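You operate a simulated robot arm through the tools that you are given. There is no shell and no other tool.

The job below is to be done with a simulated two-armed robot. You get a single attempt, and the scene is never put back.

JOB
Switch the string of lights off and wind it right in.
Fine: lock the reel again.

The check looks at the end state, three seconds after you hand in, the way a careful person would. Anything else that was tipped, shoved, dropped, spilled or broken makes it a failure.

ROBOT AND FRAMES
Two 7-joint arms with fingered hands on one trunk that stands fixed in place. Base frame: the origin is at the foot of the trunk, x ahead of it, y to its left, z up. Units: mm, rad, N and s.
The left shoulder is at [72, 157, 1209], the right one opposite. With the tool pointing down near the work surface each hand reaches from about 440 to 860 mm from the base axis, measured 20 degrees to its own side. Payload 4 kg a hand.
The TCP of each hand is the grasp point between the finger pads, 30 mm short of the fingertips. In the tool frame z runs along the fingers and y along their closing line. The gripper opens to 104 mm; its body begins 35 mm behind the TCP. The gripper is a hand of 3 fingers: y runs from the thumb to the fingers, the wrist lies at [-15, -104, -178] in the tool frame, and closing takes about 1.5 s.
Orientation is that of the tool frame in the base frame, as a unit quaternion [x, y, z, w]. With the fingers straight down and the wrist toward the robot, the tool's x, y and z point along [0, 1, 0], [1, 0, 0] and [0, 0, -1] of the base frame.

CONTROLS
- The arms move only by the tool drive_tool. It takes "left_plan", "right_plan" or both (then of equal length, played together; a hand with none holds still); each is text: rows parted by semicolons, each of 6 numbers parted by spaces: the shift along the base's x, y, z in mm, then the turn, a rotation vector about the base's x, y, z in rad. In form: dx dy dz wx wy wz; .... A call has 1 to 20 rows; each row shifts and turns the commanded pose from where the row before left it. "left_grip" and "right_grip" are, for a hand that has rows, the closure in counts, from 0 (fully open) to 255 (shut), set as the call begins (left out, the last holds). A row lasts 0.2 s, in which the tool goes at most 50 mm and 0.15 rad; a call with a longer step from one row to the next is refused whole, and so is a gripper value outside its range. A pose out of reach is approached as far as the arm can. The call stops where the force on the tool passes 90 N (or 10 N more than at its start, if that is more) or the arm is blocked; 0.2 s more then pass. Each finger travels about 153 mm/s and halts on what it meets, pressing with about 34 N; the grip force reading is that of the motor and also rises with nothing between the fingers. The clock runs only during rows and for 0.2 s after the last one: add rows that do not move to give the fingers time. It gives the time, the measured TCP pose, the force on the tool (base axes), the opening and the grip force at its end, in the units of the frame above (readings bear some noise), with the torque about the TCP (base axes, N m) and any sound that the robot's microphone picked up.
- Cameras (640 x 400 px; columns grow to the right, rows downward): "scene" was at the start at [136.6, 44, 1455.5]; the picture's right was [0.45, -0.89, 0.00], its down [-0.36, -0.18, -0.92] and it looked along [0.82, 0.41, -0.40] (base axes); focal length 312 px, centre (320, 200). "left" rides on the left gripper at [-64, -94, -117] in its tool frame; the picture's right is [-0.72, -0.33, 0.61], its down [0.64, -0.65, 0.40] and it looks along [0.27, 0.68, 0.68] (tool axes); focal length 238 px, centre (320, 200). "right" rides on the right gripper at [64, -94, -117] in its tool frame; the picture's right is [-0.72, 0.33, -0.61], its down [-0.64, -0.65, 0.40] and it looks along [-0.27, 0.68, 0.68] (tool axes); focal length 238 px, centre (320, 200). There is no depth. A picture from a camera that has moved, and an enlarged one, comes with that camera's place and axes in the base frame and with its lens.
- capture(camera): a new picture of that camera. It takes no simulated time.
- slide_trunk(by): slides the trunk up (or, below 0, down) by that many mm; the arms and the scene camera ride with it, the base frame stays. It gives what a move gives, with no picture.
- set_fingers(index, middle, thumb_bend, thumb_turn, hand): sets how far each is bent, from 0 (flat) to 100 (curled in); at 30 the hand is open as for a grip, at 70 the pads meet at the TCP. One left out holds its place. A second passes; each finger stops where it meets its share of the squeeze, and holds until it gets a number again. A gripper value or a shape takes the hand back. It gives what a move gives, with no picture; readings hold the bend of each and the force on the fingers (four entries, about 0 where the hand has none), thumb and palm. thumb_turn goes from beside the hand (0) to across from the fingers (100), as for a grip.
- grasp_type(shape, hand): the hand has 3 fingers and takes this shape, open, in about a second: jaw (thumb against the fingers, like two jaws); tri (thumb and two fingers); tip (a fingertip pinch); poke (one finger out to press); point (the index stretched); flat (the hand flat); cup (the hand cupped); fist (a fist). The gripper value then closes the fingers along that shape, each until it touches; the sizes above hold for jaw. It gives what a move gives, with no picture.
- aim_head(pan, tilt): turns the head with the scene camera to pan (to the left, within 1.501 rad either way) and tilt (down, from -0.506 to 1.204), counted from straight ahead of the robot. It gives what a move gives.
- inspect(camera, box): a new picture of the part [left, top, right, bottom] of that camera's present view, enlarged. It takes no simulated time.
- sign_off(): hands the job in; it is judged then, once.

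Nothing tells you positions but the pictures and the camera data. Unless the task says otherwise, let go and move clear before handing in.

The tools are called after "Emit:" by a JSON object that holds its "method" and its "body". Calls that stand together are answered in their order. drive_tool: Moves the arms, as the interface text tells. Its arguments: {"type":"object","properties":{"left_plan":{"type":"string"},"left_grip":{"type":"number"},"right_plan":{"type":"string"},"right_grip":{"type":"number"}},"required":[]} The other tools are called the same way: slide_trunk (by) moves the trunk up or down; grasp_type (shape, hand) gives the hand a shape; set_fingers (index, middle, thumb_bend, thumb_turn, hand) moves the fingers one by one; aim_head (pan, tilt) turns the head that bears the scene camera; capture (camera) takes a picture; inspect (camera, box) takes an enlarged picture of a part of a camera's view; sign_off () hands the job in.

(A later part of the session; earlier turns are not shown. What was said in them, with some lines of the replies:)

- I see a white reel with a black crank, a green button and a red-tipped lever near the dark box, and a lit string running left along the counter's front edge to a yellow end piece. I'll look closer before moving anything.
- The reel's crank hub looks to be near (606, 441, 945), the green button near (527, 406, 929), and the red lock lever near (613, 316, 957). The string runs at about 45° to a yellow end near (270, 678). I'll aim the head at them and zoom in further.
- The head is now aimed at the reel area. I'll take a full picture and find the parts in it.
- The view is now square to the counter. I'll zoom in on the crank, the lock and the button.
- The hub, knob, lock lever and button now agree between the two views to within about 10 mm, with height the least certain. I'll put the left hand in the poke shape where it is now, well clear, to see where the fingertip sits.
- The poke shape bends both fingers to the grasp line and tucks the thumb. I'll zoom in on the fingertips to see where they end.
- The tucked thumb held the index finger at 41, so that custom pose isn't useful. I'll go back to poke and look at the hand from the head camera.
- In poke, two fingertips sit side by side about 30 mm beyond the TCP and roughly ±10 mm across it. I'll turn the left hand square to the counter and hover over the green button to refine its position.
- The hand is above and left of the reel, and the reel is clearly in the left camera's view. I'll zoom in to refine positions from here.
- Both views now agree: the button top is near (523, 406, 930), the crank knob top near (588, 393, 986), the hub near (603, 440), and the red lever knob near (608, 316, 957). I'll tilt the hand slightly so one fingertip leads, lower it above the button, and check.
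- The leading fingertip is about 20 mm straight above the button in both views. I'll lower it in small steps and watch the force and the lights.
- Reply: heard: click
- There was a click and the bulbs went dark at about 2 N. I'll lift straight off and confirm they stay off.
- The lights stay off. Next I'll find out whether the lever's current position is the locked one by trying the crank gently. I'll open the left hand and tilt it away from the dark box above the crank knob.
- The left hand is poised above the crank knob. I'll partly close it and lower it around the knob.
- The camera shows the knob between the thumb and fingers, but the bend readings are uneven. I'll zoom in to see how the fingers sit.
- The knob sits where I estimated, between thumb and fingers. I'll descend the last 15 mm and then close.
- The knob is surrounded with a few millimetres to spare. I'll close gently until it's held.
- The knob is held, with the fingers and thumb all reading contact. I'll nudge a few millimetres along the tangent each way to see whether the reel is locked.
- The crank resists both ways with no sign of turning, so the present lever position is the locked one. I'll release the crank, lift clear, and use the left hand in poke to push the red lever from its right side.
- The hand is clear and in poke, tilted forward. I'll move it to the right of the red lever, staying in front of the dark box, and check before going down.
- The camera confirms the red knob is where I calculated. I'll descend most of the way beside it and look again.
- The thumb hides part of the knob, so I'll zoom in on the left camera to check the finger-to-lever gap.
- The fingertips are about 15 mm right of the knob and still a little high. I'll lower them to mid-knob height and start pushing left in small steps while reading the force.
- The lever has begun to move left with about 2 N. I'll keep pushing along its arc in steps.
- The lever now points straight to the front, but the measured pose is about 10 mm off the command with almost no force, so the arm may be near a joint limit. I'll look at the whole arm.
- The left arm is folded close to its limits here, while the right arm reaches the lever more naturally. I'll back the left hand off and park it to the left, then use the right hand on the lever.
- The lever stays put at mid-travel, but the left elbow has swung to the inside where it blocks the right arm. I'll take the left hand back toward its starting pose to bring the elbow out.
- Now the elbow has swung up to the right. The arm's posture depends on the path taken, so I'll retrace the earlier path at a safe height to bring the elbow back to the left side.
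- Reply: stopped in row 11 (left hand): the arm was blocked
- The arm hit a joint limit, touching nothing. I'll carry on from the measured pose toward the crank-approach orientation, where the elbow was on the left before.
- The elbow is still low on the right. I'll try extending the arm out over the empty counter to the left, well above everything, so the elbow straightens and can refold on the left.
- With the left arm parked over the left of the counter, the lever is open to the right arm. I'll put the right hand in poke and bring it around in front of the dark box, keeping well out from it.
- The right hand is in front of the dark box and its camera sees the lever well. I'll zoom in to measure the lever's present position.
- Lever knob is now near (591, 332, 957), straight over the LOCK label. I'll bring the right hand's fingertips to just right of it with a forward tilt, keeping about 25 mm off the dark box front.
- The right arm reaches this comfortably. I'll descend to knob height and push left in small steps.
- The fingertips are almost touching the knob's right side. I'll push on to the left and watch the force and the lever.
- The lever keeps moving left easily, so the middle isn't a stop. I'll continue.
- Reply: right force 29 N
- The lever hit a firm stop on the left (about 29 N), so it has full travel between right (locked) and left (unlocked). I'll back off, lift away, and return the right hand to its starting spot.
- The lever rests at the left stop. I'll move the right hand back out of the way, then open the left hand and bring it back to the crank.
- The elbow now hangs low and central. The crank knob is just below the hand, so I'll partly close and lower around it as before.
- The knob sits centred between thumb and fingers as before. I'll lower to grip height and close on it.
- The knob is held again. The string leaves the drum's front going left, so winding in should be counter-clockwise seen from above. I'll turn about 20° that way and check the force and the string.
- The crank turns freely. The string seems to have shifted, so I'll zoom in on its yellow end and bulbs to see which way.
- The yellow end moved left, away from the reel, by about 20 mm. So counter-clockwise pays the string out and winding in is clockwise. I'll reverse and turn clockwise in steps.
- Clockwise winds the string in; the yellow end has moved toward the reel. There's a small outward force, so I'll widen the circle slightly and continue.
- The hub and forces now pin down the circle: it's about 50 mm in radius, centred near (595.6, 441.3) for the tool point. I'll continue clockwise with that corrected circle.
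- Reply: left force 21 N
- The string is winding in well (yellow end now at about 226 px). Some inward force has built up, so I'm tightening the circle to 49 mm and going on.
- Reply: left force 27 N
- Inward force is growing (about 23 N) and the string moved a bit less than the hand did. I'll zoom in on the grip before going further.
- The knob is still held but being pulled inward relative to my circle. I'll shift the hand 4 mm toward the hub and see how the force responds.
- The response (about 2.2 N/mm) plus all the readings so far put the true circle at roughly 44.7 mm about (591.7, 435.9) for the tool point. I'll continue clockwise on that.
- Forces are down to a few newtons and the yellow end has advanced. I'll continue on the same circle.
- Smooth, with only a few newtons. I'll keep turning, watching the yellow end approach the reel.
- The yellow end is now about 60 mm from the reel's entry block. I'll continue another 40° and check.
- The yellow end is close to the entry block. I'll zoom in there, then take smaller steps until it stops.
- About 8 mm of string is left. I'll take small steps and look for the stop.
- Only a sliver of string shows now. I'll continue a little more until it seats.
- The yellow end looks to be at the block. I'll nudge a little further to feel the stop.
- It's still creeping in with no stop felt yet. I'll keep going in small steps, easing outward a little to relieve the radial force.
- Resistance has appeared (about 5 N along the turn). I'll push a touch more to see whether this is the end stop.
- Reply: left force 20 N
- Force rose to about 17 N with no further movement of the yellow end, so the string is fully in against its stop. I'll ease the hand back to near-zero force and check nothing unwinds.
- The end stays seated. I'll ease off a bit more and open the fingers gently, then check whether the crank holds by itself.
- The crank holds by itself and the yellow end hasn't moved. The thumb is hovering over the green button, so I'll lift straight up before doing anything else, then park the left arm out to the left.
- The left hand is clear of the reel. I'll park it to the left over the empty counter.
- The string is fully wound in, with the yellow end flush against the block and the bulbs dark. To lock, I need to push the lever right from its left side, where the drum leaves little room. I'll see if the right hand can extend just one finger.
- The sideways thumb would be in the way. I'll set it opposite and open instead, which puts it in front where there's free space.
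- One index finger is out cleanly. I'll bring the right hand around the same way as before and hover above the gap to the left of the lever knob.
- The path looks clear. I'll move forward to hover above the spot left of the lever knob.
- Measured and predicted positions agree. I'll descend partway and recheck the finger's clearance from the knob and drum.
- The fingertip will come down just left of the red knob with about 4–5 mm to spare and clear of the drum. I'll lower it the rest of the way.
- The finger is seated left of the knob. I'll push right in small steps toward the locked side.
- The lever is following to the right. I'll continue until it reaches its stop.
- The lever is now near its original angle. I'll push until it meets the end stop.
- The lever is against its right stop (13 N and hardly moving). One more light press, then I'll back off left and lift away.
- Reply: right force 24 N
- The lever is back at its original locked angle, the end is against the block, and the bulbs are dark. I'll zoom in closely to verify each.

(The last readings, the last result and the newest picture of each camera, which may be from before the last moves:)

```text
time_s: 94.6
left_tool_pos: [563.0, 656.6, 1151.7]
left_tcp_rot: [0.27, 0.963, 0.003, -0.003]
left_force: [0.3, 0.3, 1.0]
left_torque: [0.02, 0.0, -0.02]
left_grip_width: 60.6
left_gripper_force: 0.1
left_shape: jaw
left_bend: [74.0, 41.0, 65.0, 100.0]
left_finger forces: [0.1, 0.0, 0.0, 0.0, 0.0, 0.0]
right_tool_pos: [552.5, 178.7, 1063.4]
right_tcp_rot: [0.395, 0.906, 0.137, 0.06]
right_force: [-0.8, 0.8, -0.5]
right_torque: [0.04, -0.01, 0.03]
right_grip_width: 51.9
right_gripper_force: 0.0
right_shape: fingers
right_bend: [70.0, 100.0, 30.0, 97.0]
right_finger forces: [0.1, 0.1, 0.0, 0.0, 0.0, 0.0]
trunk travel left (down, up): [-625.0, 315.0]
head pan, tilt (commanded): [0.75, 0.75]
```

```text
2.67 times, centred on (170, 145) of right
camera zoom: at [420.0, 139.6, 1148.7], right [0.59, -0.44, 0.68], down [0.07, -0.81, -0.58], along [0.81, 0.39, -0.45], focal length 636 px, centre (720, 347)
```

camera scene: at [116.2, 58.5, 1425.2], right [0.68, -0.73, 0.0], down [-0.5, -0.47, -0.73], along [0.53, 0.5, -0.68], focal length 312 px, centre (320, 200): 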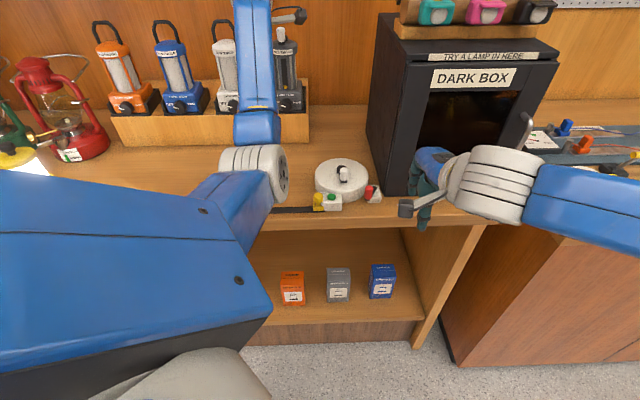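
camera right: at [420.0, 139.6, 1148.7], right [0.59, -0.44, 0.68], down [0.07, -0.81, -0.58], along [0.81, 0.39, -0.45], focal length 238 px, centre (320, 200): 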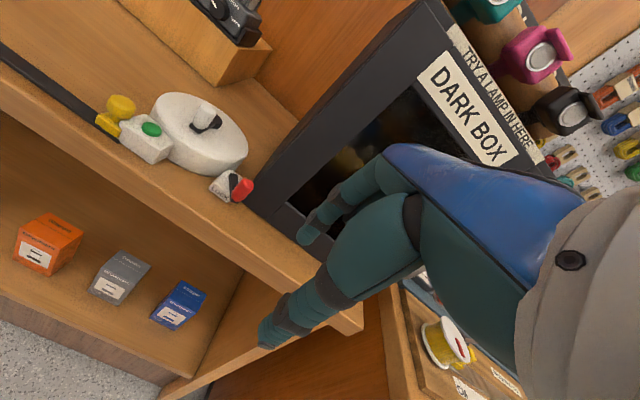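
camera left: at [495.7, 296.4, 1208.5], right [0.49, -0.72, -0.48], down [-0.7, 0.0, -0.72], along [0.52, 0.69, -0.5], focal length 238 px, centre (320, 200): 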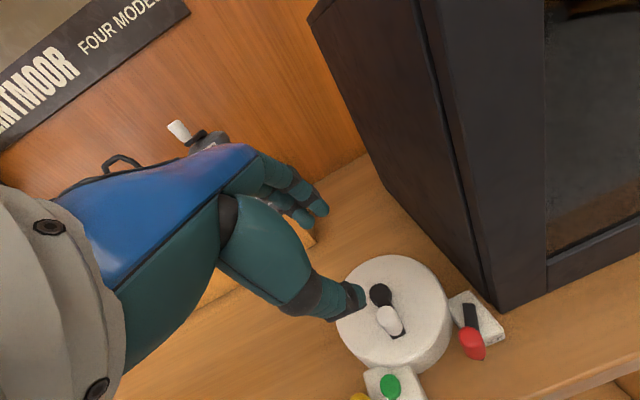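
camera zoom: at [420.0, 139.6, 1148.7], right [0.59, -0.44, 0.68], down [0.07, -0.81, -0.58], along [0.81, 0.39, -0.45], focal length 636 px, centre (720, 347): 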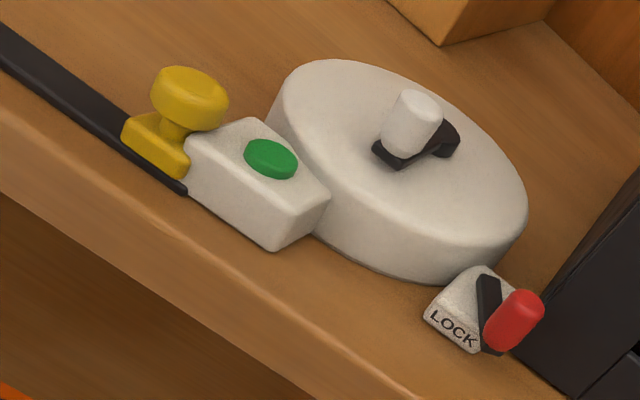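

Everything matches: the lever is exactly where it began, and the end is flush. I'll send the right hand back to its starting spot and take a last look round the whole scene.

Emit:
{"method": "drive_tool", "body": {"right_plan": "0 0 0 -0.102 0.11 0; 0 0 0 -0.102 0.11 0; 9 -27 31 0 0 -0.125; 9 -27 31 0 0 -0.125; 9 -27 31 0 0 -0.125; 9 -27 31 0 0 -0.125; 9 -27 31 0 0 -0.125; 9 -27 31 0 0 -0.125; 0 0 0 0 0 0"}}

Emit:
{"method": "aim_head", "body": {"pan": 0.464, "tilt": 0.41}}

Emit:
{"method": "capture", "body": {"camera": "scene"}}

Emit:
{"method": "capture", "body": {"camera": "left"}}

Emit:
{"method": "capture", "body": {"camera": "right"}}

```text
time_s: 96.6
left_tool_pos: [563.0, 656.6, 1150.9]
left_tcp_rot: [0.269, 0.963, 0.003, -0.003]
left_force: [-0.3, 0.4, 0.4]
left_torque: [-0.01, 0.0, 0.01]
left_grip_width: 60.9
left_gripper_force: 0.0
left_shape: jaw
left_bend: [74.0, 41.0, 65.0, 100.0]
left_finger forces: [0.0, 0.0, 0.1, 0.1, 0.0, 0.1]
right_tool_pos: [608.4, 16.8, 1248.0]
right_tcp_rot: [0.707, 0.708, 0.0, -0.001]
right_force: [0.6, -0.6, -0.2]
right_torque: [0.04, -0.04, 0.01]
right_grip_width: 51.8
right_gripper_force: 0.1
right_shape: fingers
right_bend: [70.0, 100.0, 30.0, 97.0]
right_finger forces: [0.1, 0.0, 0.1, 0.0, 0.0, 0.0]
trunk travel left (down, up): [-625.0, 315.0]
head pan, tilt (commanded): [0.75, 0.75]
```

```text
time_s: 97.5
left_tool_pos: [561.0, 656.3, 1152.2]
left_tcp_rot: [0.269, 0.963, 0.004, -0.004]
left_force: [-0.1, 0.1, -0.7]
left_torque: [-0.01, 0.0, 0.0]
left_grip_width: 60.6
left_gripper_force: 0.1
left_shape: jaw
left_bend: [74.0, 41.0, 65.0, 100.0]
left_finger forces: [0.1, 0.0, 0.0, 0.1, 0.0, 0.0]
right_tool_pos: [607.4, 15.8, 1248.0]
right_tcp_rot: [0.706, 0.708, 0.0, 0.0]
right_force: [-0.1, -0.4, -0.6]
right_torque: [0.02, -0.01, 0.01]
right_grip_width: 51.9
right_gripper_force: 0.0
right_shape: fingers
right_bend: [70.0, 100.0, 30.0, 97.0]
right_finger forces: [0.0, 0.0, 0.1, 0.1, 0.1, 0.1]
trunk travel left (down, up): [-625.0, 315.0]
head pan, tilt (commanded): [0.464, 0.41]
```

```text
taken
camera scene: at [138.2, 43.8, 1455.2], right [0.45, -0.89, 0.0], down [-0.36, -0.18, -0.92], along [0.82, 0.41, -0.4], focal length 312 px, centre (320, 200)
```

scene: 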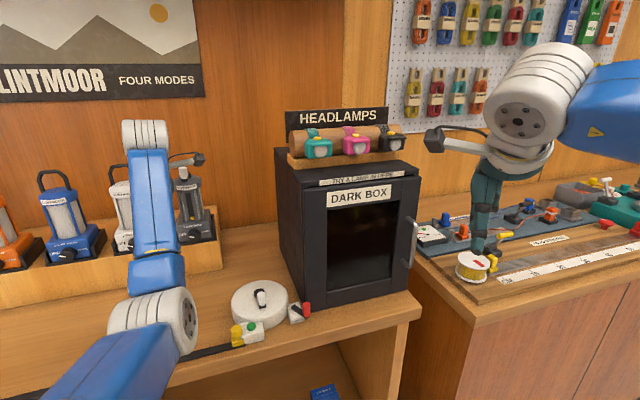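

```text
taken
camera left: at [567.3, 542.5, 1267.5], right [0.44, -0.65, -0.62], down [-0.89, -0.22, -0.4], along [0.12, 0.73, -0.67], focal length 238 px, centre (320, 200)
```

left: 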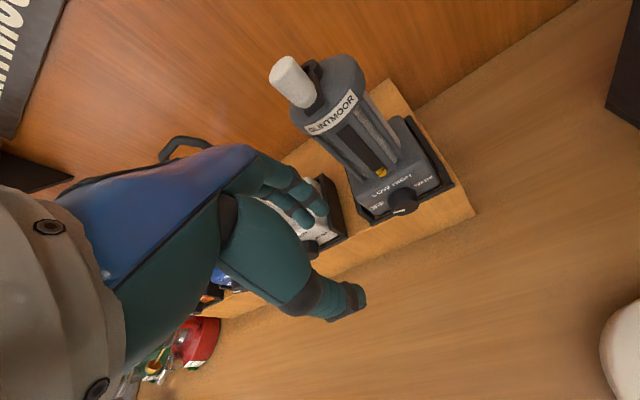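

```text
taken
camera right: at [514.7, 79.2, 1367.1], right [0.33, -0.72, 0.61], down [-0.65, -0.64, -0.41], along [0.69, -0.27, -0.68], focal length 238 px, centre (320, 200)
```

right: 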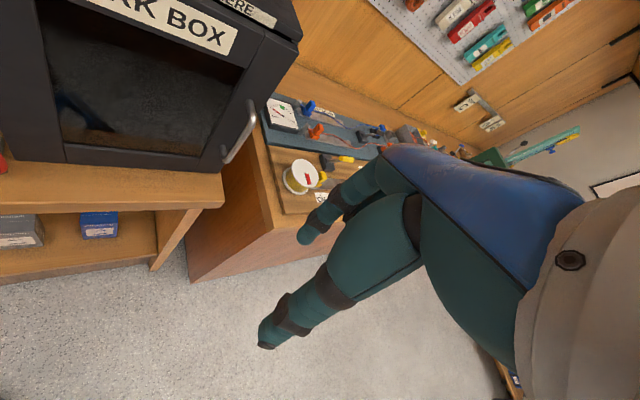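

The room looks as it did at the start: lanterns, headlamps, dark box and spool are all in place. The lights are off, the string is fully wound in, the lever is at its locked stop, and both hands are clear with no contact forces. I'm handing in.

Emit:
{"method": "sign_off", "body": {}}

```text
The job is handed in.
```

The job is done and handed in: the string of lights is off, wound fully in, and the reel is locked again. I haven't seen the result of the check.

- **Lights off:** I pressed the green button once. It clicked, the bulbs went dark, and no second click was heard.
- **Wound in:** I turned the crank clockwise until the yellow end met the reel block. Force rose to about 17 N there with no further movement. My first 20° went the wrong way and paid out about 20 mm of string before I reversed.
- **Locked:** I pushed the red lever back until it met its stop; it sits at the angle it started from. I didn't try the crank again afterwards to confirm it holds.
- **Surroundings:** In the last pictures I saw nothing else moved, and neither hand was touching anything.
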